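You operate a simulated robot arm through the tools that you are given. There is no shell and no other tool. Be economical: measure what you need, move in short steps, check, and stop when the job is done.

You run a simulated robot arm. Do the job below in one go: nothing can be reset, and whatever is moved stays where it is left.

## Task
Set the cut-out as the white card says, cap back on, and run the pump up.
Fine: lay the cap on the stool meanwhile; switch on only with the cap on; watch it stop by itself and leave it on.

It is judged by the outcome, as a careful person would: the job done as asked, and still so three seconds after it is handed in. It fails if anything else is knocked over, pushed out of place, dropped, spilled or broken. A push-on lid holds only when it is set on centred and level and pressed home; a screw cap is set on level and turned clockwise until tight.

## Robot
A 6-joint arm with a fingered hand on a trunk, on a base that drives. Base frame: it is fixed to the floor where the robot stands at the start and does not move with it; the origin is under the middle of the robot, x ahead of it, y to its left, z up. Lengths are in m, angles in degrees, forces in N, time in s.
With the tool pointing down near the work surface it reaches from about 0.46 to 0.94 m from the robot's upright axis, wherever it stands. Its first joint turns from -166.0 to 166.0 degrees. Places, roughly: air pin [0.6, -0.3, 0.4]; bleed valve [0.5, 0.1, 0.8]; cut-out selector [0.7, -0.3, 0.6]; drain cock [0.5, -0.1, 0.3]; green pump [0.6, 0.1, 0.6]; lever of the air valve [0.5, -0.4, 0.4]; lever of the priming port [0.5, 0, 0.7]; outlet valve [0.6, 0.2, 0.9]; pressure switch [0.7, -0.3, 0.5]; priming tap [0.5, 0.2, 0.7]; pump switch [0.7, 0, 0.7]; relief lever [0.5, -0.2, 0.5]; top of the pressure switch [0.7, -0.3, 0.5]; top of the stool [0.2, -0.5, 0.4]; vessel union [0.5, 0.3, 0.4]. Payload 5 kg.
Tool frame: the origin (TCP) lies between the finger pads and is the grasp point; the fingertips stand 0.043 m ahead of it; z points along the fingers, y is the line along which they close. Largest opening 0.144 m; the body of the gripper starts 0.05 m behind the TCP. The gripper is a hand of 5 fingers: y runs from the thumb to the fingers, the wrist lies at [-0.021, -0.133, -0.233] in the tool frame.
Orientation is that of the tool frame in the base frame, as a unit quaternion [x, y, z, w]. With the fingers straight down and the wrist toward the robot, the tool's x, y and z point along [0, 1, 0], [1, 0, 0] and [0, 0, -1] of the base frame.

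## Interface
- The arm moves only by the tool step_arm. Its argument "motion" is a list of rows, each a list of 6 numbers: the shift along the tool's x, y, z in units of 50 mm (1.0 is 50 mm), then the turn, a rotation vector about the tool's x, y, z in units of 8 degrees (1.0 is 8 degrees). In form: [[tx, ty, tz, ax, ay, az], ...]. A call has 1 to 8 rows; each row shifts and turns the commanded pose from where the row before left it, along the tool's axes as they then stand. A call with a number of a shift or a turn outside -1 to 1 is refused whole. Each row takes 0.2 s and may step no farther than 0.05 m and 8.6 degrees from the row before; otherwise, the whole call is refused. Where a pose cannot be reached the arm comes as near as it can. A force on the tool above 40 N (or 10 N above the force at the start of the call, whichever is more), or a blocked arm, ends the call early, and 0.2 s more pass. In this call time passes only in rows, and 0.2 s behind the last. It gives the time, the measured TCP pose, the force on the tool (base axes), the opening and the grip force at its end, in the units of the frame above (readings bear some noise), with the torque about the TCP (base axes, N m) and any sound that the robot's microphone picked up.
- Cameras (640 x 400 px; columns grow to the right, rows downward): "scene" is now at [0.0103, 0.1133, 1.3765]; the picture's right is [-0.53, -0.85, 0.00], its down [-0.59, 0.36, -0.73] and it looks along [0.62, -0.38, -0.69] (base axes); focal length 277 px, centre (320, 200). "wrist" rides on the gripper at [0.086, -0.108, -0.168] in the tool frame; the picture's right is [-0.80, 0.28, -0.53], its down [-0.54, -0.73, 0.42] and it looks along [-0.27, 0.63, 0.73] (tool axes); focal length 275 px, centre (320, 200). There is no depth. A picture from a camera that has moved, and an enlarged one, comes with that camera's place and axes in the base frame and with its lens.
- grab_frame(camera): a new picture of that camera. No time passes.
- lift_body(by): slides the trunk up (or, below 0, down) by that many m; the arm and the scene camera ride with it, the base frame stays. It gives what a move gives, with no picture.
- base_move(legs): drives the robot by 1 to 6 legs, each [ahead, left, turn to the left] in m, m and degrees, along the robot's own axes; the way and the turn of a leg run together, so that a leg with both is an arc; at most 1.5 m and 180 degrees a leg. The arm and the cameras ride along, it lands a little off, and it stops where it bumps. It gives what a move gives.
- finger_targets(index, middle, ring, little, thumb_bend, thumb_turn): sets how far each is bent, from 0 (flat) to 100 (curled in); at 30 the hand is open as for a grip, at 70 the pads meet at the TCP. One left out holds its place. A second passes; each finger stops where it meets its share of the squeeze, and holds until it gets a number again. It is the only way to open and close the hand. It gives what a move gives, with no picture; readings hold the bend of each and the force on index, middle, ring, little, thumb and palm. thumb_turn goes from beside the hand (0) to across from the fingers (100), as for a grip.
- head_to(pan, tilt): turns the head with the scene camera to pan (to the left, within 155 degrees either way) and tilt (down, from -29 to 69), counted from straight ahead of the robot. It gives what a move gives.
- inspect(camera, box): a new picture of the part [left, top, right, bottom] of that camera's present view, enlarged. No time passes.
- sign_off(): hands the job in; it is judged then, once.

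Go step by step. Nothing tells you exact positions but the pictures and the camera data: compare them with the known pose of the tool, close in by small moves and look again before you grip or let go. The budget is 120 turns and 90 pictures, counting those below and the enlarged ones. Unless the task says otherwise, let go and move clear before handing in, and close with one line.

The tools are called after "Emit:" as name(argument=value, ...) on one line, values as JSON. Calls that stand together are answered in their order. step_arm: Moves the arm, as the interface text tells. Its arguments: {"type":"object","properties":{"motion":{"type":"array","items":{"type":"array","items":{"type":"number"}}}},"required":["motion"]} The other tools are called the same way: lift_body (by) slides the trunk up or down; finger_targets (index, middle, ring, little, thumb_bend, thumb_turn) moves the fingers one by one; base_move (legs) drives the base; head_to (pan, tilt) turns the head that bears the scene camera; grab_frame (camera) takes a picture; inspect (camera, box) takes an enlarged picture of a part of a camera's view; sign_off () hands the job in.

At the start:

```text
time: 0.0
position: [0.5229, -0.1338, 1.0324]
tool_rot: [0.707, 0.707, 0.0, 0.0]
ft_force: [-0.5, 0.6, -0.3]
moment: [-0.02, -0.01, 0.02]
grip_width: 0.1433
gripper_force: 0.0
shape: jaw
bend: [30.0, 30.0, 30.0, 30.0, 30.0, 98.0]
finger forces: [0.0, 0.1, 0.1, 0.1, 0.2, 0.0]
trunk travel left (down, up): [-0.3, 0.29]
robot x, y, heading: [-0.0012, 0.0013, 0.2]
head pan, tilt: [-31.7, 43.5]
```

scene: 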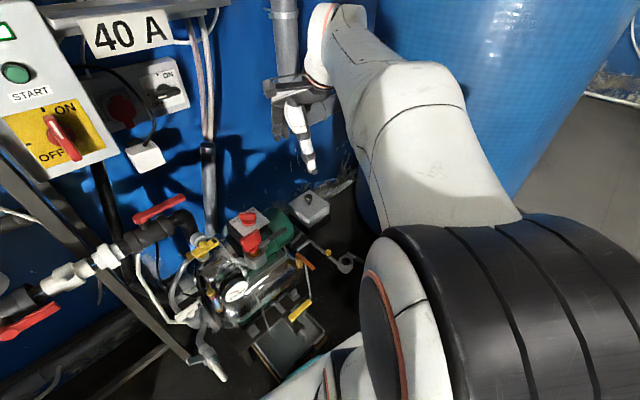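
wrist: 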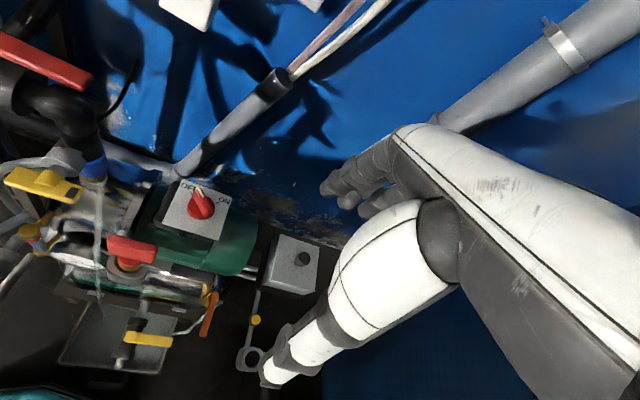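

I see the green pump with its red switch on a grey box, and a grey box with a dark knob to its right, probably the pressure switch. I'll enlarge the views to find the card and the cap.

Emit:
inspect(camera="scene", box=[160, 170, 380, 308])

Emit:
inspect(camera="wrist", box=[140, 160, 360, 298])

Emit:
inspect(camera="scene", box=[0, 0, 240, 180])

```text
2.90 times, centred on (270, 239) of scene
camera zoom: at [0.0103, 0.1133, 1.3765], right [-0.53, -0.85, 0.0], down [-0.59, 0.36, -0.73], along [0.62, -0.38, -0.69], focal length 804 px, centre (465, 87)
```

zoom: 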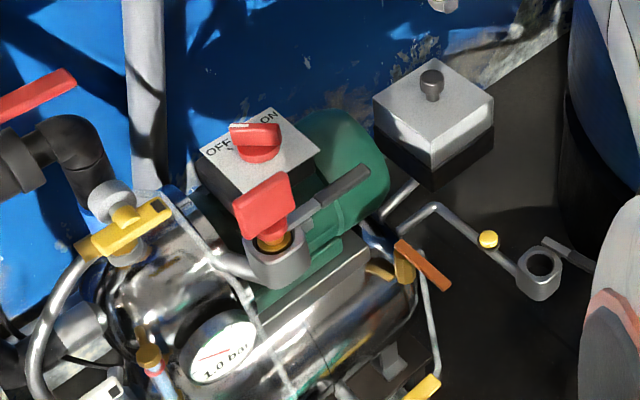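

```text
2.90 times, centred on (250, 229) of wrist
camera zoom: at [0.4129, -0.0458, 1.2008], right [0.28, -0.8, 0.53], down [-0.73, -0.54, -0.42], along [0.63, -0.27, -0.73], focal length 798 px, centre (523, 116)
```

zoom: 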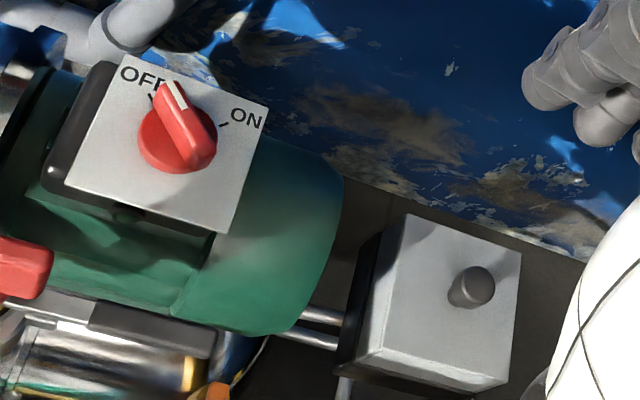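

```text
2.22 times, centred on (120, 90) of scene
camera zoom: at [0.0103, 0.1133, 1.3765], right [-0.53, -0.85, 0.0], down [-0.59, 0.36, -0.73], along [0.62, -0.38, -0.69], focal length 616 px, centre (764, 444)
```

zoom: 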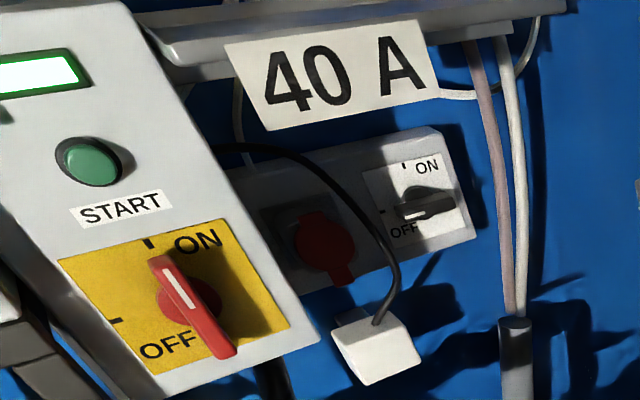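

The pressure switch is the grey box with the dark knob on its cap, and the gauge reads about 1.0 bar. I still need to find the white card, so I'll look around.

Emit:
head_to(pan=-65, tilt=40)

Emit:
grab_frame(camera="scene")

Emit:
head_to(pan=10, tilt=35)

Emit:
grab_frame(camera="scene")

Emit:
head_to(pan=-25, tilt=5)

Emit:
grab_frame(camera="scene")

```text
time: 1.0
position: [0.5219, -0.1323, 1.0319]
tool_rot: [0.707, 0.707, -0.001, 0.0]
ft_force: [-0.3, 0.7, -0.4]
moment: [-0.01, 0.0, 0.02]
grip_width: 0.1438
gripper_force: 0.0
shape: jaw
bend: [30.0, 30.0, 30.0, 30.0, 30.0, 98.0]
finger forces: [0.0, 0.0, 0.1, 0.0, 0.1, 0.1]
trunk travel left (down, up): [-0.3, 0.29]
robot x, y, heading: [0.0035, 0.0002, -0.0]
head pan, tilt: [-65.0, 40.0]
```

```text
84 pictures are left
camera scene: at [-0.0239, 0.0797, 1.3816], right [-0.91, -0.42, 0.0], down [-0.27, 0.58, -0.77], along [0.32, -0.69, -0.64], focal length 277 px, centre (320, 200)
```

scene: 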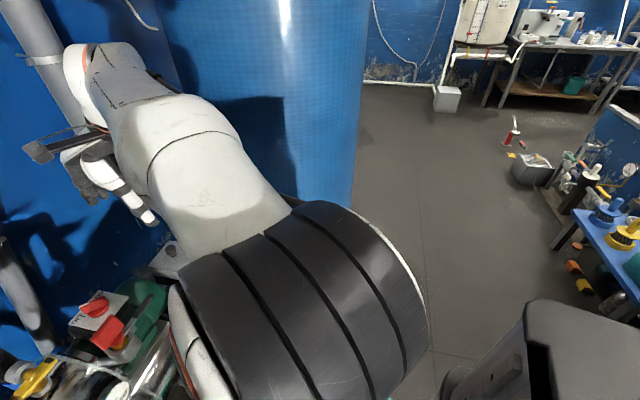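

```text
time: 2.5
position: [0.5219, -0.1329, 1.0329]
tool_rot: [0.708, 0.706, 0.0, 0.0]
ft_force: [-0.4, 0.2, 0.5]
moment: [0.01, 0.01, 0.01]
grip_width: 0.1438
gripper_force: 0.2
shape: jaw
bend: [30.0, 30.0, 30.0, 30.0, 30.0, 98.0]
finger forces: [0.0, 0.0, 0.0, 0.0, 0.0, 0.1]
trunk travel left (down, up): [-0.3, 0.29]
robot x, y, heading: [0.0012, 0.0017, -0.2]
head pan, tilt: [10.0, 35.0]
```

```text
83 pictures are left
camera scene: at [0.0269, 0.172, 1.3892], right [0.17, -0.98, 0.0], down [-0.56, -0.1, -0.82], along [0.81, 0.14, -0.57], focal length 277 px, centre (320, 200)
```

scene: 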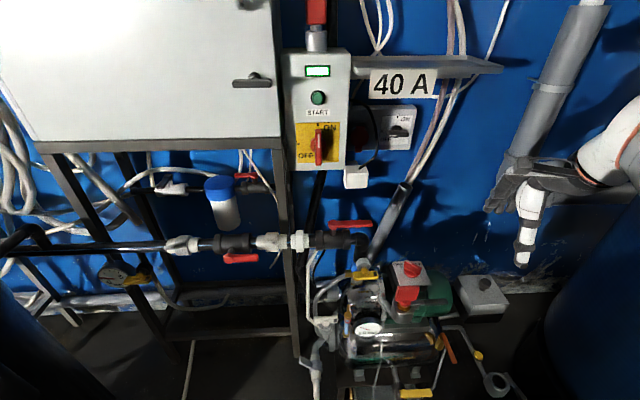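

```text
time: 3.5
position: [0.5206, -0.1327, 1.0317]
tool_rot: [0.707, 0.707, 0.001, 0.001]
ft_force: [0.6, -0.4, 1.0]
moment: [0.0, 0.03, -0.02]
grip_width: 0.1435
gripper_force: 0.0
shape: jaw
bend: [30.0, 30.0, 30.0, 30.0, 30.0, 98.0]
finger forces: [0.0, 0.0, 0.0, 0.0, 0.0, 0.1]
trunk travel left (down, up): [-0.3, 0.29]
robot x, y, heading: [-0.0018, 0.0019, -0.1]
head pan, tilt: [-25.0, 5.0]
```

```text
82 pictures are left
camera scene: at [0.0234, 0.118, 1.4373], right [-0.42, -0.91, 0.0], down [-0.08, 0.04, -1.0], along [0.9, -0.42, -0.09], focal length 277 px, centre (320, 200)
```

scene: 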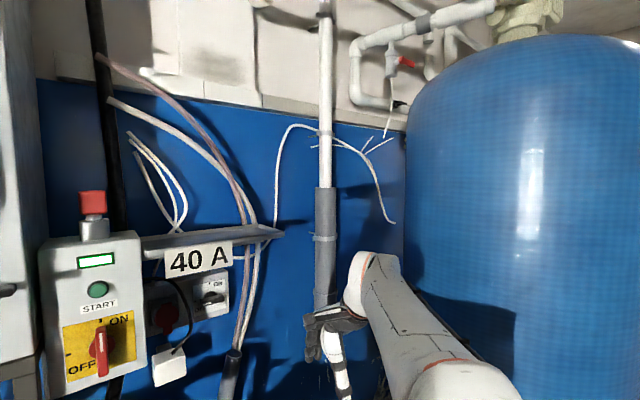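

No card so far. I'll look lower, towards the stool and the front of the pump.

Emit:
head_to(pan=-100, tilt=69)

Emit:
grab_frame(camera="scene")

Emit:
head_to(pan=0, tilt=65)

Emit:
grab_frame(camera="scene")

```text
time: 4.9
position: [0.5213, -0.1326, 1.0326]
tool_rot: [0.707, 0.707, 0.0, 0.0]
ft_force: [0.8, 0.3, 1.0]
moment: [0.0, -0.01, 0.0]
grip_width: 0.1434
gripper_force: 0.1
shape: jaw
bend: [30.0, 30.0, 30.0, 30.0, 30.0, 98.0]
finger forces: [0.0, 0.0, 0.0, 0.1, 0.0, 0.1]
trunk travel left (down, up): [-0.3, 0.29]
robot x, y, heading: [-0.0004, 0.0022, -0.0]
head pan, tilt: [-100.0, 68.8]
```

```text
81 pictures are left
camera scene: at [-0.0696, 0.1016, 1.3455], right [-0.98, 0.17, 0.0], down [0.16, 0.92, -0.36], along [-0.06, -0.36, -0.93], focal length 277 px, centre (320, 200)
```

scene: 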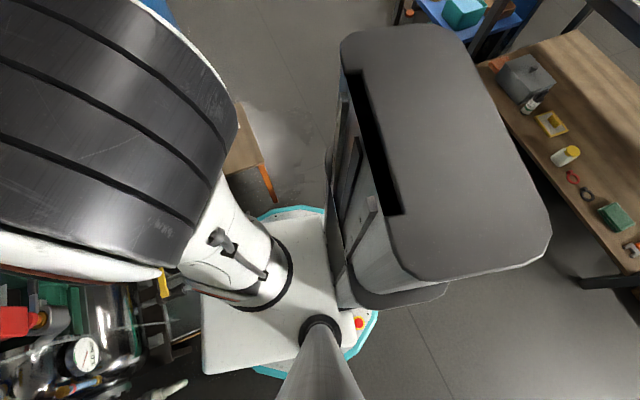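

```text
time: 6.7
position: [0.5216, -0.1329, 1.0329]
tool_rot: [0.708, 0.707, -0.001, -0.001]
ft_force: [0.8, 0.0, -0.1]
moment: [-0.02, 0.0, 0.0]
grip_width: 0.1437
gripper_force: 0.1
shape: jaw
bend: [30.0, 30.0, 30.0, 30.0, 30.0, 98.0]
finger forces: [0.0, 0.0, 0.0, 0.0, 0.0, 0.0]
trunk travel left (down, up): [-0.3, 0.29]
robot x, y, heading: [-0.0002, 0.0022, 0.3]
head pan, tilt: [0.0, 65.0]
```

```text
80 pictures are left
camera scene: at [0.0008, 0.1567, 1.3493], right [0.0, -1.0, 0.0], down [-0.91, 0.0, -0.42], along [0.42, 0.0, -0.91], focal length 277 px, centre (320, 200)
```

scene: 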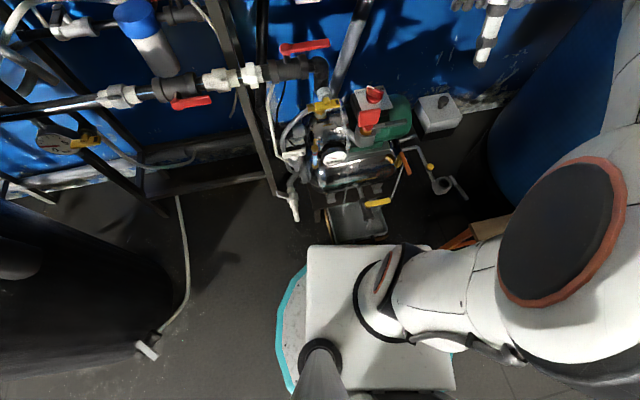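

The stool is wooden, at the right behind the arm. I'll enlarge the pump area and check the left and right sides of the room for the card.

Emit:
inspect(camera="scene", box=[260, 60, 520, 260])

Emit:
head_to(pan=60, tilt=30)

Emit:
grab_frame(camera="scene")

Emit:
head_to(pan=-120, tilt=30)

Emit:
grab_frame(camera="scene")

```text
2.00 times, centred on (390, 160) of scene
camera zoom: at [0.0008, 0.1567, 1.3493], right [0.0, -1.0, 0.0], down [-0.91, 0.0, -0.42], along [0.42, 0.0, -0.91], focal length 554 px, centre (180, 280)
```

zoom: 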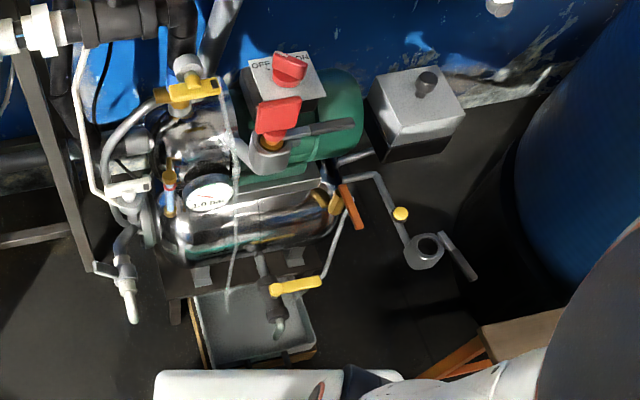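

```text
time: 8.0
position: [0.521, -0.1328, 1.033]
tool_rot: [0.707, 0.707, 0.001, 0.0]
ft_force: [-0.2, -0.3, 0.2]
moment: [0.01, 0.01, 0.02]
grip_width: 0.1435
gripper_force: 0.1
shape: jaw
bend: [30.0, 30.0, 30.0, 30.0, 30.0, 98.0]
finger forces: [0.0, 0.0, 0.0, 0.0, 0.0, 0.1]
trunk travel left (down, up): [-0.3, 0.29]
robot x, y, heading: [0.0024, 0.0005, 0.1]
head pan, tilt: [60.0, 30.0]
```

```text
78 pictures are left
camera scene: at [-0.0146, 0.235, 1.3969], right [0.87, -0.5, 0.0], down [-0.25, -0.43, -0.87], along [0.43, 0.75, -0.5], focal length 277 px, centre (320, 200)
```

scene: 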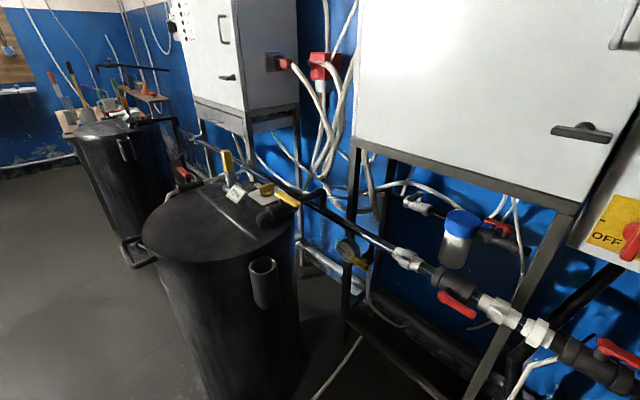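

```text
time: 10.7
position: [0.5221, -0.1332, 1.0317]
tool_rot: [0.706, 0.708, 0.0, 0.0]
ft_force: [0.0, 0.6, -0.5]
moment: [-0.02, 0.0, 0.0]
grip_width: 0.1437
gripper_force: 0.0
shape: jaw
bend: [30.0, 30.0, 30.0, 30.0, 30.0, 98.0]
finger forces: [0.0, 0.0, 0.1, 0.0, 0.1, 0.1]
trunk travel left (down, up): [-0.3, 0.29]
robot x, y, heading: [-0.0026, 0.0004, -0.0]
head pan, tilt: [-120.0, 30.0]
```

```text
77 pictures are left
camera scene: at [-0.1051, 0.0784, 1.397], right [-0.87, 0.5, 0.0], down [0.25, 0.43, -0.87], along [-0.43, -0.75, -0.5], focal length 277 px, centre (320, 200)
```

scene: 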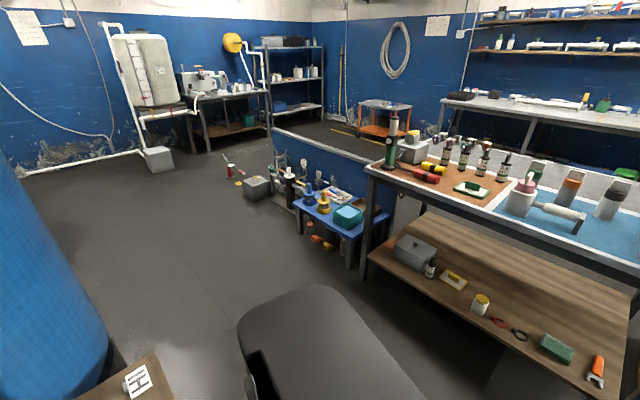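

A white card stands on the stool at the bottom left. I'll zoom in on it.

Emit:
inspect(camera="scene", box=[80, 345, 180, 400])

Emit:
head_to(pan=-130, tilt=50)

Emit:
grab_frame(camera="scene")

```text
6.40 times, centred on (130, 372) of scene
camera zoom: at [-0.1051, 0.0784, 1.397], right [-0.87, 0.5, 0.0], down [0.25, 0.43, -0.87], along [-0.43, -0.75, -0.5], focal length 1774 px, centre (1536, -904)
```

zoom: 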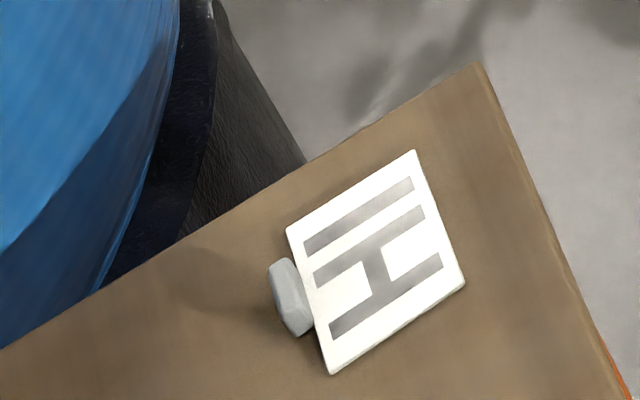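

```text
time: 11.5
position: [0.5224, -0.1325, 1.0331]
tool_rot: [0.707, 0.707, 0.0, 0.001]
ft_force: [0.0, 0.3, 0.3]
moment: [-0.02, 0.01, -0.01]
grip_width: 0.1437
gripper_force: 0.0
shape: jaw
bend: [30.0, 30.0, 30.0, 30.0, 30.0, 98.0]
finger forces: [0.1, 0.0, 0.0, 0.0, 0.0, 0.0]
trunk travel left (down, up): [-0.3, 0.29]
robot x, y, heading: [-0.002, 0.0, 0.1]
head pan, tilt: [-130.0, 50.0]
```

```text
75 pictures are left
camera scene: at [-0.1094, 0.0977, 1.3675], right [-0.77, 0.64, 0.0], down [0.49, 0.59, -0.64], along [-0.41, -0.49, -0.77], focal length 277 px, centre (320, 200)
```

scene: 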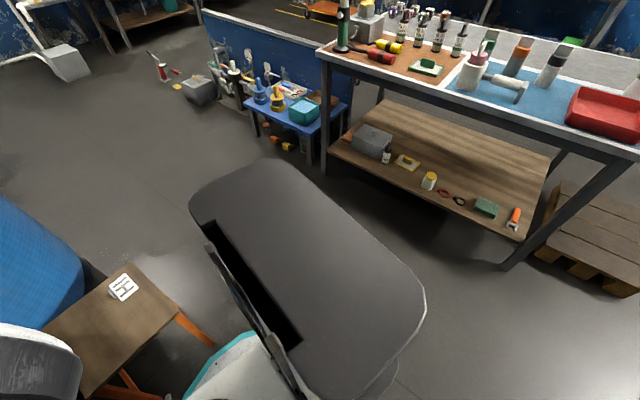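

The card shows a bar beside an "H"-like sign. By triangulation the cap's knob is at about (0.73, -0.276, 0.615). I'll bring the hand over for a closer look.

Emit:
step_arm(motion=[[-0.4, 0.3, 0.6, 0, 0, 0], [-0.4, 0.3, 0.6, 0, 0, 0], [-0.4, 0.3, 0.6, 0, 0, 0], [-0.4, 0.3, 0.6, 0, 0, 0], [-0.4, 0.3, 0.6, 0, 0, 0]])

Emit:
grab_frame(camera="wrist")

Emit:
head_to(pan=-30, tilt=45)

Emit:
grab_frame(camera="scene")

```text
time: 12.7
position: [0.595, -0.2324, 0.8826]
tool_rot: [0.708, 0.707, 0.0, 0.0]
ft_force: [-1.1, 0.5, 0.3]
moment: [-0.05, -0.07, -0.01]
grip_width: 0.1438
gripper_force: 0.0
shape: jaw
bend: [30.0, 30.0, 30.0, 30.0, 30.0, 98.0]
finger forces: [0.0, 0.1, 0.0, 0.0, 0.0, 0.1]
trunk travel left (down, up): [-0.3, 0.29]
robot x, y, heading: [0.0038, 0.0001, 0.0]
head pan, tilt: [-130.0, 50.0]
```

```text
74 pictures are left
camera wrist: at [0.4865, -0.1459, 1.0505], right [0.28, -0.8, 0.53], down [-0.73, -0.54, -0.42], along [0.63, -0.27, -0.73], focal length 275 px, centre (320, 200)
```

wrist: 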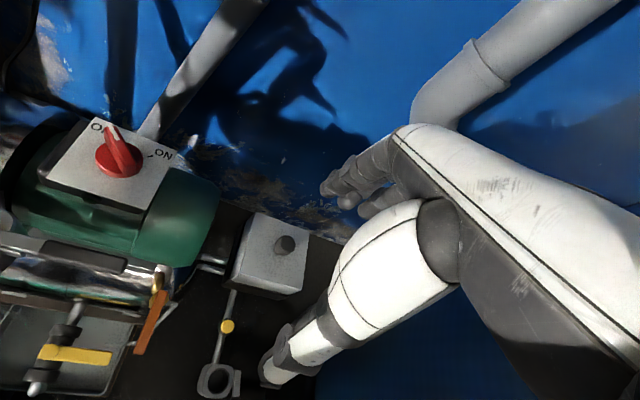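

```text
time: 14.5
position: [0.5944, -0.2326, 0.883]
tool_rot: [0.707, 0.707, 0.001, 0.0]
ft_force: [1.2, -0.6, 0.2]
moment: [-0.01, -0.01, 0.02]
grip_width: 0.1438
gripper_force: 0.0
shape: jaw
bend: [30.0, 30.0, 30.0, 30.0, 30.0, 98.0]
finger forces: [0.0, 0.1, 0.0, 0.0, 0.0, 0.0]
trunk travel left (down, up): [-0.3, 0.29]
robot x, y, heading: [-0.0002, -0.0007, 0.0]
head pan, tilt: [-30.0, 45.0]
```

```text
73 pictures are left
camera scene: at [0.0106, 0.116, 1.3743], right [-0.5, -0.87, 0.0], down [-0.61, 0.35, -0.71], along [0.61, -0.35, -0.71], focal length 277 px, centre (320, 200)
```

scene: 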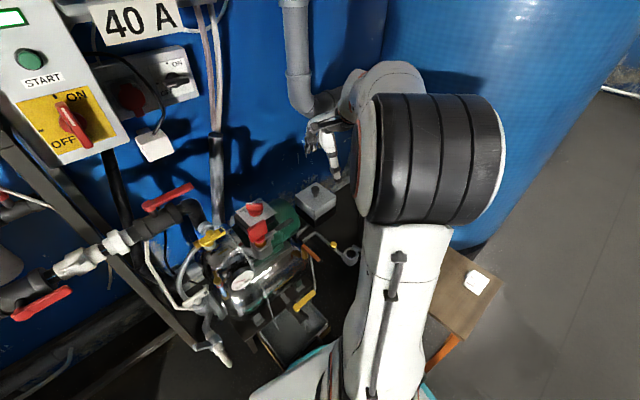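

Emit:
inspect(camera="wrist", box=[205, 190, 335, 320])

Emit:
inspect(camera="scene", box=[420, 240, 510, 340])

Emit:
inspect(camera="scene", box=[280, 160, 360, 230])

```text
3.08 times, centred on (270, 255) of wrist
camera zoom: at [0.4863, -0.1456, 1.051], right [0.28, -0.8, 0.53], down [-0.73, -0.54, -0.42], along [0.63, -0.27, -0.73], focal length 847 px, centre (474, 31)
```

zoom: 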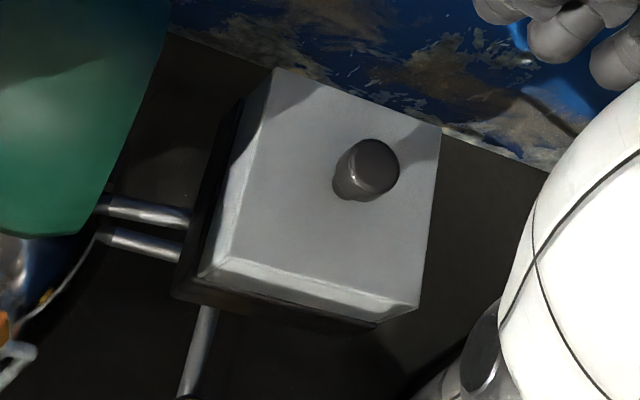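

```text
4.00 times, centred on (465, 290) of scene
camera zoom: at [0.0106, 0.116, 1.3743], right [-0.5, -0.87, 0.0], down [-0.61, 0.35, -0.71], along [0.61, -0.35, -0.71], focal length 1109 px, centre (-260, -160)
```

zoom: 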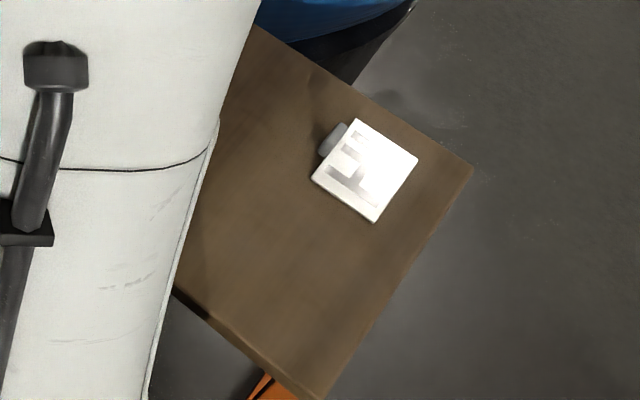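

```text
5.71 times, centred on (320, 195) of scene
camera zoom: at [0.0106, 0.116, 1.3743], right [-0.5, -0.87, 0.0], down [-0.61, 0.35, -0.71], along [0.61, -0.35, -0.71], focal length 1584 px, centre (320, 229)
```

zoom: 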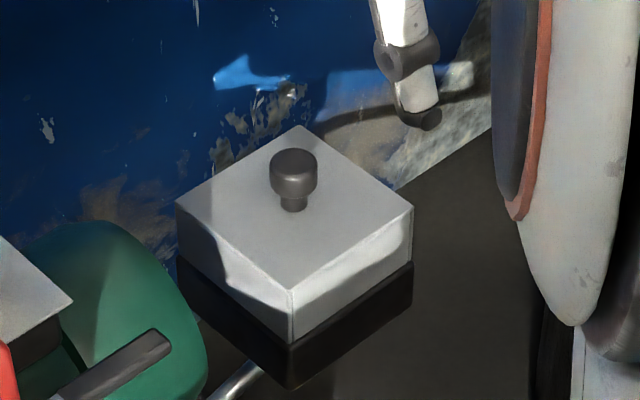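

The cap is a square push-on lid of about 0.115 m with a mushroom knob at its centre, at roughly (0.727, -0.274) with its top at z≈0.58. I'll move above the knob and check the alignment.

Emit:
step_arm(motion=[[-0.27, 0.88, 0, 0, 0, 0], [-0.27, 0.88, 0, 0, 0, 0], [-0.27, 0.88, 0, 0, 0, 0], [0, 0, 0.9, 0, 0, 0], [0, 0, 0.9, 0, 0, 0], [0, 0, 0.9, 0, 0, 0], [0, 0, 0.9, 0, 0, 0]])

Emit:
grab_frame(camera="wrist")

Emit:
inspect(camera="scene", box=[250, 110, 410, 240])

```text
time: 16.1
position: [0.729, -0.2729, 0.7011]
tool_rot: [0.708, 0.706, -0.001, 0.002]
ft_force: [0.0, 0.5, 0.3]
moment: [-0.03, 0.02, -0.03]
grip_width: 0.1441
gripper_force: 0.1
shape: jaw
bend: [30.0, 30.0, 30.0, 30.0, 30.0, 98.0]
finger forces: [0.0, 0.0, 0.1, 0.0, 0.1, 0.0]
trunk travel left (down, up): [-0.3, 0.29]
robot x, y, heading: [-0.0009, 0.0011, -0.1]
head pan, tilt: [-30.0, 45.0]
```

```text
69 pictures are left
camera wrist: at [0.6195, -0.1861, 0.8691], right [0.28, -0.8, 0.54], down [-0.73, -0.54, -0.42], along [0.63, -0.27, -0.73], focal length 275 px, centre (320, 200)
```

wrist: 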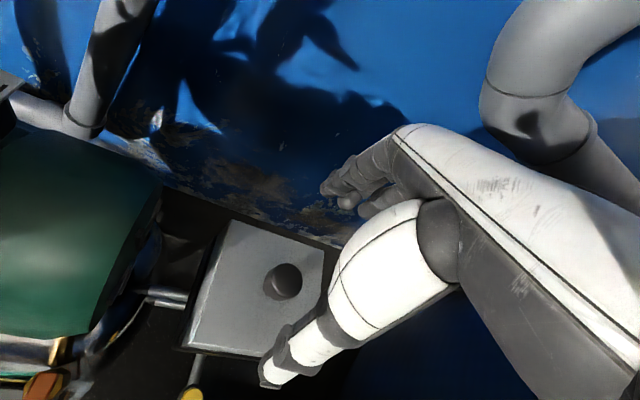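

```text
3.08 times, centred on (330, 175) of scene
camera zoom: at [0.0106, 0.1161, 1.3744], right [-0.5, -0.87, 0.0], down [-0.61, 0.35, -0.71], along [0.61, -0.35, -0.71], focal length 853 px, centre (289, 277)
```

zoom: 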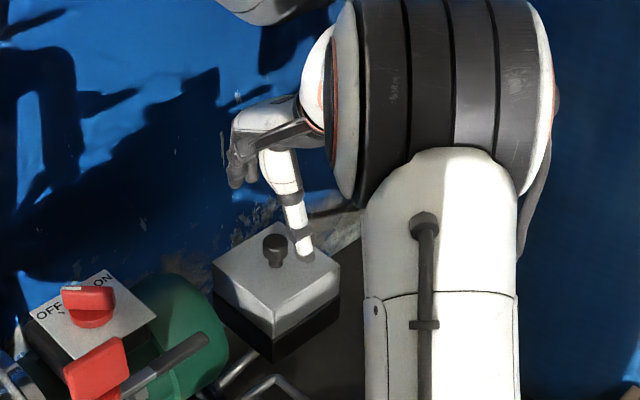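

The hand is lined up within about 5 mm of the knob. I'll go down so the fingertips stop just above the cap top, then look again.

Emit:
step_arm(motion=[[-0.1, 0, 0.7, 0, 0, 0], [0, 0, 0.7, 0, 0, 0]])

Emit:
grab_frame(camera="wrist")

Emit:
inspect(camera="scene", box=[280, 140, 360, 220])

```text
time: 16.7
position: [0.7283, -0.2787, 0.6303]
tool_rot: [0.707, 0.707, 0.001, 0.001]
ft_force: [0.4, -1.0, 1.1]
moment: [-0.03, 0.03, -0.01]
grip_width: 0.144
gripper_force: 0.1
shape: jaw
bend: [30.0, 30.0, 30.0, 30.0, 30.0, 98.0]
finger forces: [0.1, 0.0, 0.0, 0.0, 0.0, 0.1]
trunk travel left (down, up): [-0.3, 0.29]
robot x, y, heading: [0.0011, 0.0022, -0.0]
head pan, tilt: [-30.0, 45.0]
```

```text
67 pictures are left
camera wrist: at [0.618, -0.1914, 0.7989], right [0.28, -0.8, 0.54], down [-0.73, -0.54, -0.42], along [0.63, -0.27, -0.73], focal length 275 px, centre (320, 200)
```

wrist: 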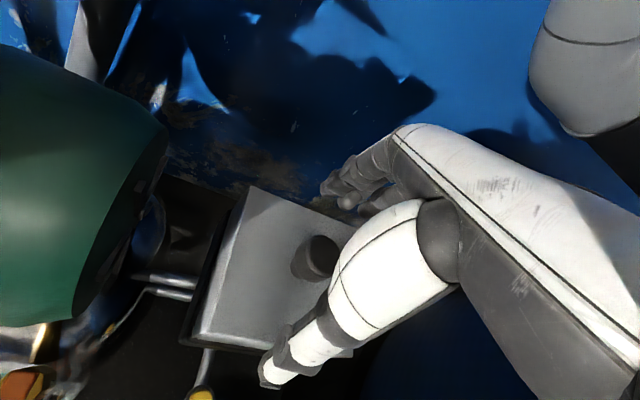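

```text
5.00 times, centred on (320, 180) of scene
camera zoom: at [0.0105, 0.1161, 1.3744], right [-0.5, -0.87, 0.0], down [-0.61, 0.35, -0.71], along [0.61, -0.35, -0.71], focal length 1386 px, centre (320, 300)
```

zoom: 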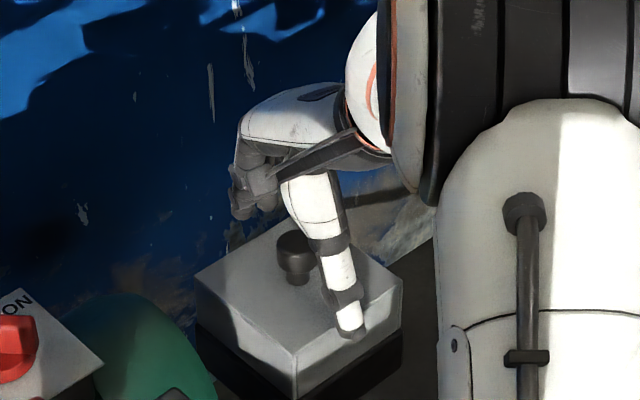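

Emit:
step_arm(motion=[[0.06, -0.03, 0, 0, 0, 0]])

Emit:
finger_targets(index=54, middle=54, ring=54, little=54, thumb_bend=54)

Emit:
inspect(camera="wrist", box=[180, 140, 420, 380])

Emit:
inspect(camera="scene", box=[280, 140, 360, 220])

```text
time: 17.1
position: [0.7251, -0.2771, 0.6324]
tool_rot: [0.708, 0.707, 0.001, 0.0]
ft_force: [0.2, -0.3, -0.2]
moment: [0.02, 0.0, -0.02]
grip_width: 0.1439
gripper_force: 0.2
shape: jaw
bend: [30.0, 30.0, 30.0, 30.0, 30.0, 98.0]
finger forces: [0.0, 0.0, 0.0, 0.1, 0.0, 0.0]
trunk travel left (down, up): [-0.3, 0.29]
robot x, y, heading: [-0.0008, -0.0005, -0.1]
head pan, tilt: [-30.0, 45.0]
```

```text
time: 18.1
position: [0.7285, -0.2754, 0.6371]
tool_rot: [0.708, 0.707, 0.002, 0.004]
ft_force: [14.3, 0.7, 31.2]
moment: [-0.25, -1.35, 0.2]
grip_width: 0.0712
gripper_force: 22.1
shape: fingers
bend: [51.0, 46.0, 54.0, 54.0, 53.0, 97.0]
finger forces: [4.9, 29.7, 0.0, 0.0, 10.1, 0.1]
trunk travel left (down, up): [-0.3, 0.29]
robot x, y, heading: [-0.0013, 0.0012, 0.0]
head pan, tilt: [-30.0, 45.0]
```

```text
1.67 times, centred on (300, 260) of wrist
camera zoom: at [0.6179, -0.1885, 0.8039], right [0.28, -0.79, 0.54], down [-0.72, -0.54, -0.43], along [0.63, -0.27, -0.73], focal length 459 px, centre (353, 100)
```

zoom: 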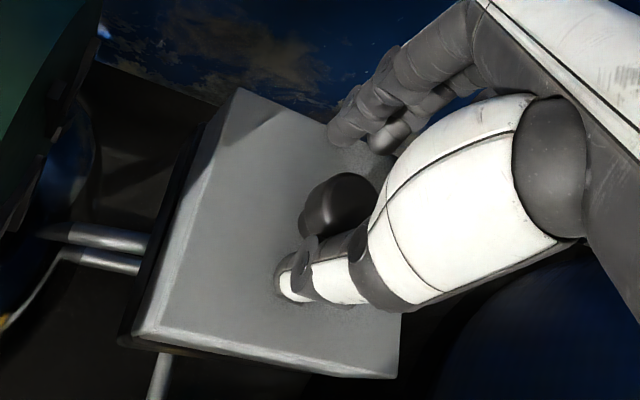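

```text
5.00 times, centred on (320, 180) of scene
camera zoom: at [0.0089, 0.117, 1.3745], right [-0.5, -0.87, 0.0], down [-0.61, 0.35, -0.71], along [0.61, -0.35, -0.71], focal length 1386 px, centre (320, 300)
```

zoom: 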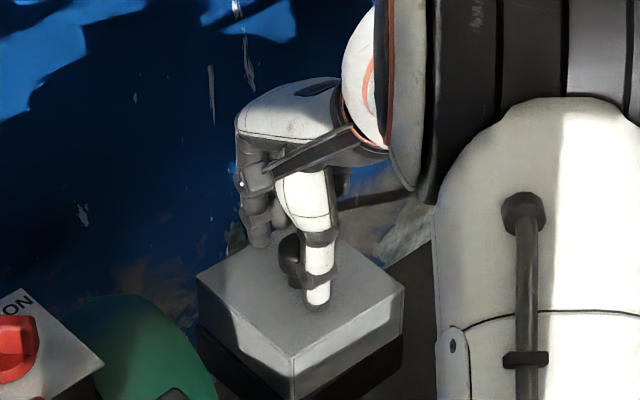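

The curling fingertips pressed on the cap top. I'll raise the hand a little and then close on the knob's head.

Emit:
step_arm(motion=[[0, 0, -0.3, 0, 0, 0]])

Emit:
finger_targets(index=56, middle=56, ring=56, little=40, thumb_bend=56)

Emit:
inspect(camera="wrist", box=[180, 140, 420, 380])

Emit:
inspect(camera="scene", box=[290, 160, 350, 220])

```text
time: 18.5
position: [0.7232, -0.2754, 0.6426]
tool_rot: [0.707, 0.707, -0.001, -0.003]
ft_force: [3.5, 0.3, 1.7]
moment: [-0.07, 0.0, 0.09]
grip_width: 0.0649
gripper_force: 1.1
shape: fingers
bend: [54.0, 48.0, 54.0, 54.0, 54.0, 98.0]
finger forces: [0.0, 2.0, 0.1, 0.1, 0.0, 0.0]
trunk travel left (down, up): [-0.3, 0.29]
robot x, y, heading: [0.0013, 0.0016, 0.1]
head pan, tilt: [-30.0, 45.0]
```

```text
time: 19.5
position: [0.7263, -0.2755, 0.6476]
tool_rot: [0.707, 0.707, -0.001, 0.0]
ft_force: [-0.9, 1.1, 0.3]
moment: [-0.03, -0.02, -0.01]
grip_width: 0.0576
gripper_force: 0.1
shape: fingers
bend: [56.0, 56.0, 56.0, 40.0, 56.0, 97.0]
finger forces: [0.0, 0.1, 0.0, 0.0, 0.4, 0.0]
trunk travel left (down, up): [-0.3, 0.29]
robot x, y, heading: [0.001, 0.0009, 0.0]
head pan, tilt: [-30.0, 45.0]
```

```text
1.67 times, centred on (300, 260) of wrist
camera zoom: at [0.617, -0.1887, 0.8151], right [0.28, -0.8, 0.53], down [-0.73, -0.54, -0.42], along [0.63, -0.27, -0.73], focal length 459 px, centre (353, 100)
```

zoom: 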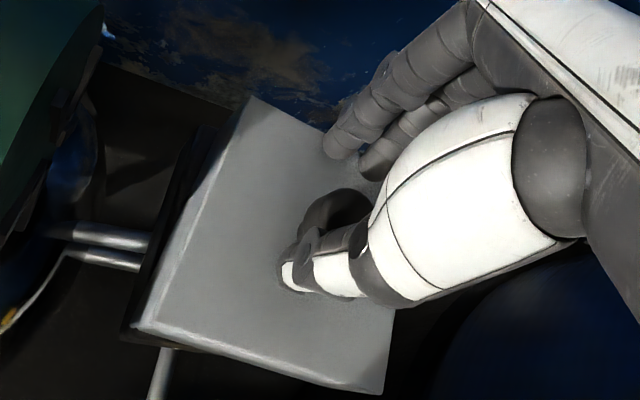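

```text
6.67 times, centred on (320, 190) of scene
camera zoom: at [0.0106, 0.116, 1.3743], right [-0.5, -0.87, 0.0], down [-0.61, 0.35, -0.71], along [0.61, -0.35, -0.71], focal length 1848 px, centre (320, 267)
```

zoom: 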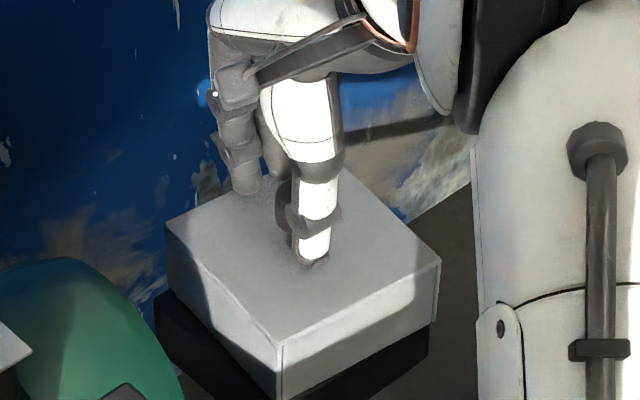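

Emit:
finger_targets(index=72, middle=72, ring=72, little=45, thumb_bend=72)

Emit:
inspect(camera="wrist", box=[180, 140, 420, 380])

Emit:
inspect(camera="scene", box=[290, 160, 350, 220])

```text
time: 20.5
position: [0.7265, -0.2757, 0.6464]
tool_rot: [0.707, 0.707, 0.0, 0.0]
ft_force: [0.3, -0.2, 1.7]
moment: [0.07, 0.13, 0.01]
grip_width: 0.0221
gripper_force: 13.4
shape: fingers
bend: [71.0, 68.0, 72.0, 45.0, 66.0, 96.0]
finger forces: [8.4, 6.1, 0.0, 0.0, 12.5, 0.0]
trunk travel left (down, up): [-0.3, 0.29]
robot x, y, heading: [-0.0005, 0.0021, -0.1]
head pan, tilt: [-30.0, 45.0]
```

```text
1.67 times, centred on (300, 260) of wrist
camera zoom: at [0.6171, -0.1888, 0.8153], right [0.28, -0.8, 0.53], down [-0.73, -0.54, -0.42], along [0.63, -0.27, -0.73], focal length 459 px, centre (353, 100)
```

zoom: 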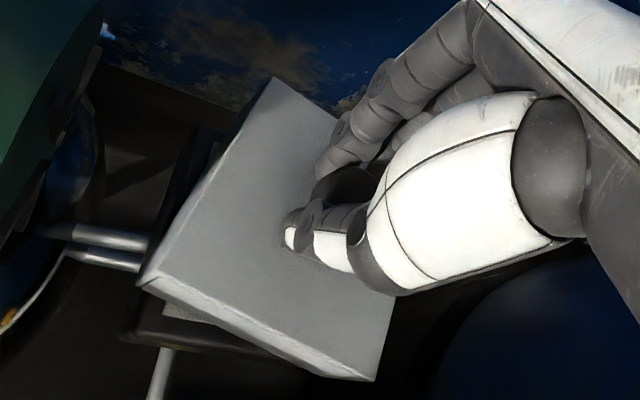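

```text
6.67 times, centred on (320, 190) of scene
camera zoom: at [0.0106, 0.116, 1.3744], right [-0.5, -0.87, 0.0], down [-0.61, 0.35, -0.71], along [0.61, -0.35, -0.71], focal length 1848 px, centre (320, 267)
```

zoom: 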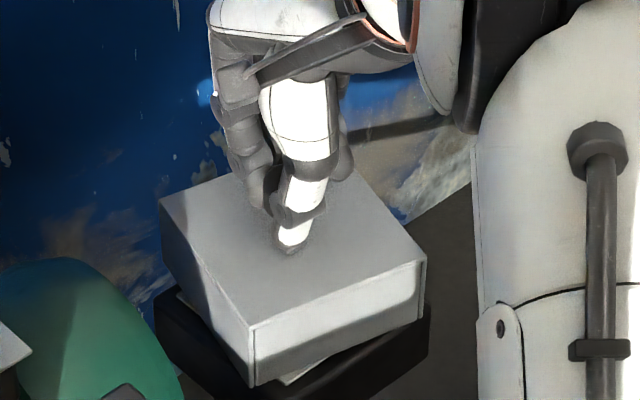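

The cap turned slightly and came loose in my grip. I'll lift it carefully.

Emit:
step_arm(motion=[[0, 0, -0.4, 0, 0, 0], [0, 0, -0.4, 0, 0, 0]])

Emit:
inspect(camera="wrist", box=[180, 140, 420, 380])

Emit:
inspect(camera="scene", box=[280, 150, 360, 230])

```text
time: 21.1
position: [0.7262, -0.2747, 0.6874]
tool_rot: [0.707, 0.707, 0.0, 0.001]
ft_force: [0.1, -0.2, -2.4]
moment: [0.01, -0.01, -0.03]
grip_width: 0.0222
gripper_force: 13.8
shape: fingers
bend: [71.0, 71.0, 72.0, 45.0, 66.0, 96.0]
finger forces: [8.1, 6.2, 0.1, 0.0, 13.2, 0.0]
trunk travel left (down, up): [-0.3, 0.29]
robot x, y, heading: [0.0005, -0.0031, -0.1]
head pan, tilt: [-30.0, 45.0]
```

```text
1.67 times, centred on (300, 260) of wrist
camera zoom: at [0.6174, -0.1876, 0.8554], right [0.28, -0.8, 0.53], down [-0.73, -0.54, -0.42], along [0.63, -0.27, -0.73], focal length 459 px, centre (353, 100)
```

zoom: 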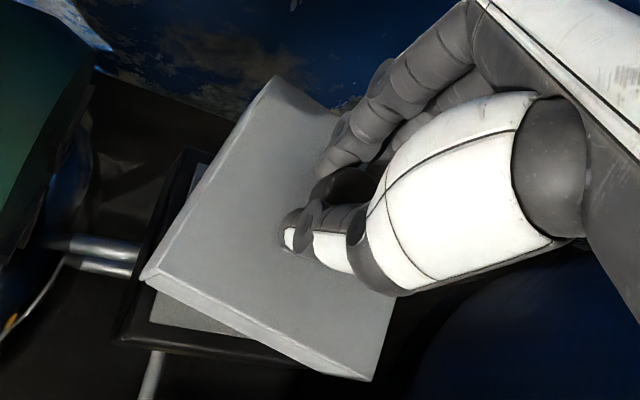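

```text
5.00 times, centred on (320, 190) of scene
camera zoom: at [0.0107, 0.116, 1.3743], right [-0.5, -0.87, 0.0], down [-0.61, 0.35, -0.71], along [0.61, -0.35, -0.71], focal length 1386 px, centre (320, 250)
```

zoom: 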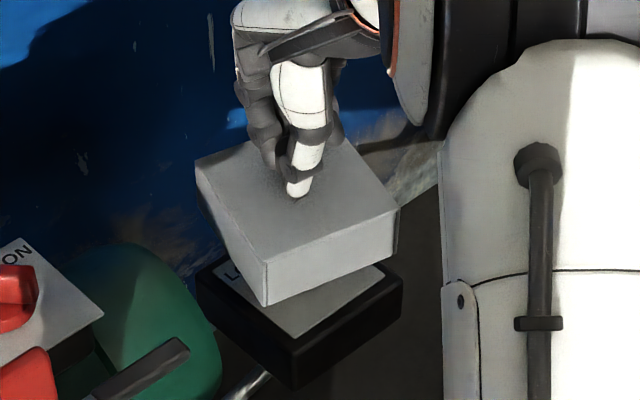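

The cap is held, and a labelled plate shows beneath it. I'll raise the cap and draw it back so I can read the dial.

Emit:
step_arm(motion=[[0, 0, -0.8, 0, 0, 0], [0, 0, -0.8, 0, 0, 0], [0, -0.9, 0, 0, 0, 0], [0, -0.9, 0, 0, 0, 0], [0, -0.9, 0, 0, 0, 0], [0, -0.9, 0, 0, 0, 0]])

Emit:
inspect(camera="scene", box=[280, 150, 360, 230])

Emit:
grab_frame(camera="wrist")

Emit:
grab_frame(camera="scene")

```text
time: 22.5
position: [0.5476, -0.2782, 0.7677]
tool_rot: [0.707, 0.707, 0.0, 0.0]
ft_force: [-0.1, -0.9, -1.1]
moment: [0.01, 0.05, -0.02]
grip_width: 0.022
gripper_force: 13.8
shape: fingers
bend: [71.0, 71.0, 72.0, 45.0, 66.0, 96.0]
finger forces: [7.9, 6.5, 0.1, 0.0, 13.1, 0.1]
trunk travel left (down, up): [-0.3, 0.29]
robot x, y, heading: [-0.0053, -0.0017, -0.0]
head pan, tilt: [-30.0, 45.0]
```

```text
5.00 times, centred on (320, 190) of scene
camera zoom: at [0.011, 0.116, 1.3744], right [-0.5, -0.87, 0.0], down [-0.61, 0.35, -0.71], along [0.61, -0.35, -0.71], focal length 1386 px, centre (320, 250)
```

zoom: 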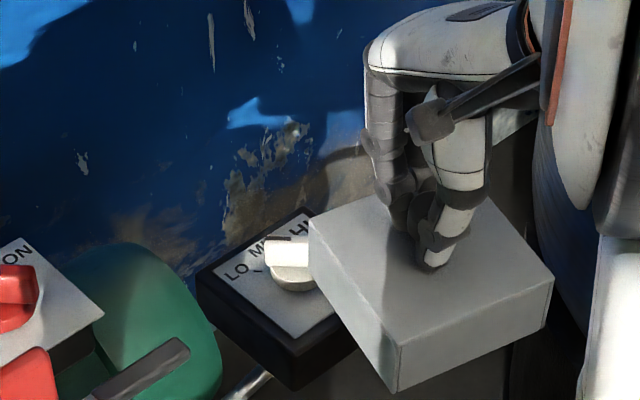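

```text
56 pictures are left
camera wrist: at [0.4391, -0.1912, 0.9358], right [0.28, -0.8, 0.54], down [-0.73, -0.54, -0.42], along [0.63, -0.27, -0.73], focal length 275 px, centre (320, 200)
```

wrist: 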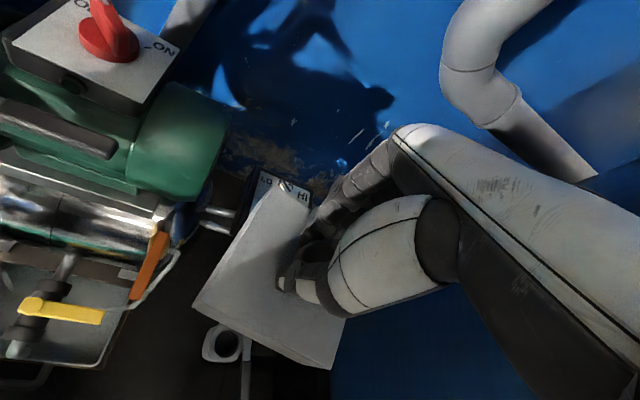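

```text
55 pictures are left
camera scene: at [0.011, 0.116, 1.3744], right [-0.5, -0.87, 0.0], down [-0.61, 0.35, -0.71], along [0.61, -0.35, -0.71], focal length 277 px, centre (320, 200)
```

scene: 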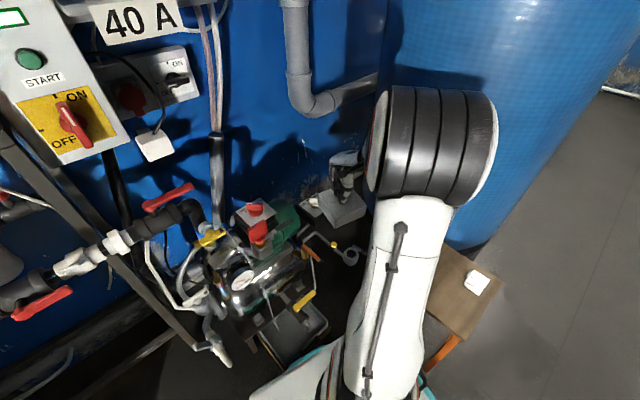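

The dial reads LO / MID / HI, so the card says "HI". Now I'll carry the cap to the free part of the stool, turning the hand with the arm.

Emit:
step_arm(motion=[[0, 0, 0, 0, 0, 1], [0, 0, 0, 0, 0, 1], [0, 0, 0, 0, 0, 1], [0, 0, 0, 0, 0, 1], [0, 0, 0, 0, 0, 1]])

Emit:
step_arm(motion=[[-0.82, -0.12, 0, 0, 0, 0], [-0.82, -0.12, 0, 0, 0, 0], [-0.82, -0.12, 0, 0, 0, 0], [-0.82, -0.12, 0, 0, 0, 0], [-0.82, -0.12, 0, 0, 0, 0], [-0.82, -0.12, 0, 0, 0, 0], [-0.82, -0.12, 0, 0, 0, 0], [-0.82, -0.12, 0, 0, 0, 0]])

Emit:
head_to(pan=-75, tilt=55)

Emit:
grab_frame(camera="scene")

Emit:
grab_frame(camera="wrist")

```text
time: 23.7
position: [0.5469, -0.2766, 0.7681]
tool_rot: [0.904, 0.427, -0.003, 0.001]
ft_force: [-0.6, -1.0, -0.6]
moment: [0.08, -0.04, -0.02]
grip_width: 0.0219
gripper_force: 12.5
shape: fingers
bend: [71.0, 71.0, 72.0, 45.0, 66.0, 96.0]
finger forces: [7.6, 6.2, 0.1, 0.0, 12.6, 0.0]
trunk travel left (down, up): [-0.3, 0.29]
robot x, y, heading: [-0.0018, 0.0012, -0.5]
head pan, tilt: [-30.0, 45.0]
```

```text
time: 25.5
position: [0.3001, -0.4965, 0.7679]
tool_rot: [0.906, 0.423, 0.0, 0.0]
ft_force: [0.2, 0.1, -0.7]
moment: [-0.05, 0.03, -0.01]
grip_width: 0.0217
gripper_force: 13.5
shape: fingers
bend: [71.0, 71.0, 72.0, 45.0, 66.0, 96.0]
finger forces: [7.6, 6.4, 0.0, 0.0, 12.7, 0.0]
trunk travel left (down, up): [-0.3, 0.29]
robot x, y, heading: [0.0009, 0.0005, 0.2]
head pan, tilt: [-30.0, 45.0]
```

```text
time: 26.6
position: [0.3014, -0.4963, 0.7682]
tool_rot: [0.906, 0.423, 0.0, -0.001]
ft_force: [-0.2, -0.6, -2.0]
moment: [0.02, 0.0, 0.0]
grip_width: 0.0219
gripper_force: 13.7
shape: fingers
bend: [71.0, 71.0, 72.0, 45.0, 66.0, 96.0]
finger forces: [7.6, 6.4, 0.0, 0.0, 12.7, 0.1]
trunk travel left (down, up): [-0.3, 0.29]
robot x, y, heading: [-0.0011, -0.0005, -0.1]
head pan, tilt: [-75.0, 55.0]
```

```text
54 pictures are left
camera scene: at [-0.0412, 0.0869, 1.3609], right [-0.97, -0.26, 0.0], down [-0.21, 0.79, -0.57], along [0.15, -0.55, -0.82], focal length 277 px, centre (320, 200)
```

scene: 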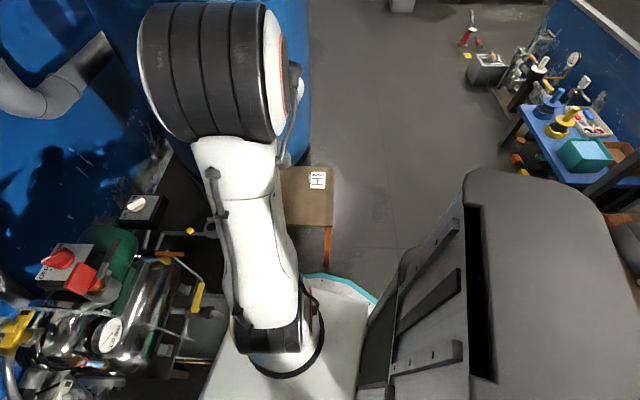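

```text
53 pictures are left
camera wrist: at [0.2739, -0.3601, 0.9357], right [-0.29, -0.79, 0.53], down [-0.9, 0.05, -0.42], along [0.31, -0.61, -0.73], focal length 275 px, centre (320, 200)
```

wrist: 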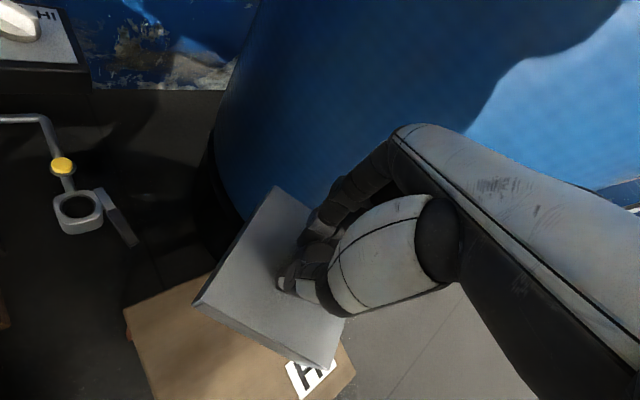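

The stool's free side is below the cap and the card, which reads HI, is well clear. I'll lower part of the way and look.

Emit:
step_arm(motion=[[-0.35, 0, 0.9, 0, 0, 0], [0, 0, 0.95, 0, 0, 0], [0, 0, 0.95, 0, 0, 0]])

Emit:
grab_frame(camera="wrist")

Emit:
head_to(pan=-110, tilt=55)

Emit:
grab_frame(camera="scene")

```text
time: 27.4
position: [0.2879, -0.5073, 0.6272]
tool_rot: [0.907, 0.421, -0.001, 0.001]
ft_force: [-0.3, 0.2, -0.7]
moment: [-0.03, 0.0, 0.02]
grip_width: 0.0219
gripper_force: 13.1
shape: fingers
bend: [71.0, 71.0, 72.0, 45.0, 66.0, 96.0]
finger forces: [7.7, 6.6, 0.0, 0.1, 12.7, 0.0]
trunk travel left (down, up): [-0.3, 0.29]
robot x, y, heading: [-0.0033, 0.0029, -0.0]
head pan, tilt: [-75.0, 55.0]
```

```text
52 pictures are left
camera wrist: at [0.2605, -0.3715, 0.795], right [-0.3, -0.79, 0.54], down [-0.9, 0.05, -0.42], along [0.31, -0.61, -0.73], focal length 275 px, centre (320, 200)
```

wrist: 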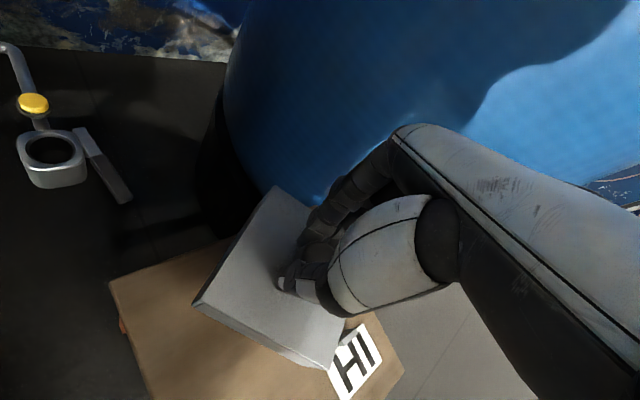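

```text
time: 28.4
position: [0.2883, -0.508, 0.6276]
tool_rot: [0.906, 0.423, 0.0, 0.0]
ft_force: [0.2, 0.3, -1.5]
moment: [0.0, -0.01, 0.0]
grip_width: 0.0219
gripper_force: 13.5
shape: fingers
bend: [71.0, 71.0, 72.0, 45.0, 66.0, 96.0]
finger forces: [7.6, 6.5, 0.0, 0.0, 12.8, 0.1]
trunk travel left (down, up): [-0.3, 0.29]
robot x, y, heading: [-0.0003, -0.0013, -0.0]
head pan, tilt: [-110.0, 55.0]
```

```text
51 pictures are left
camera scene: at [-0.0845, 0.0888, 1.3609], right [-0.94, 0.34, 0.0], down [0.28, 0.77, -0.57], along [-0.2, -0.54, -0.82], focal length 277 px, centre (320, 200)
```

scene: 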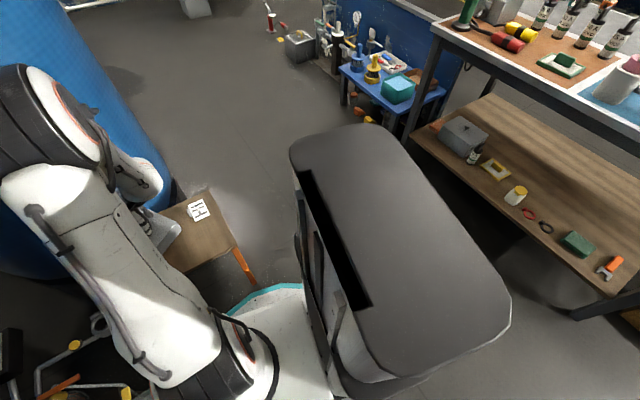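

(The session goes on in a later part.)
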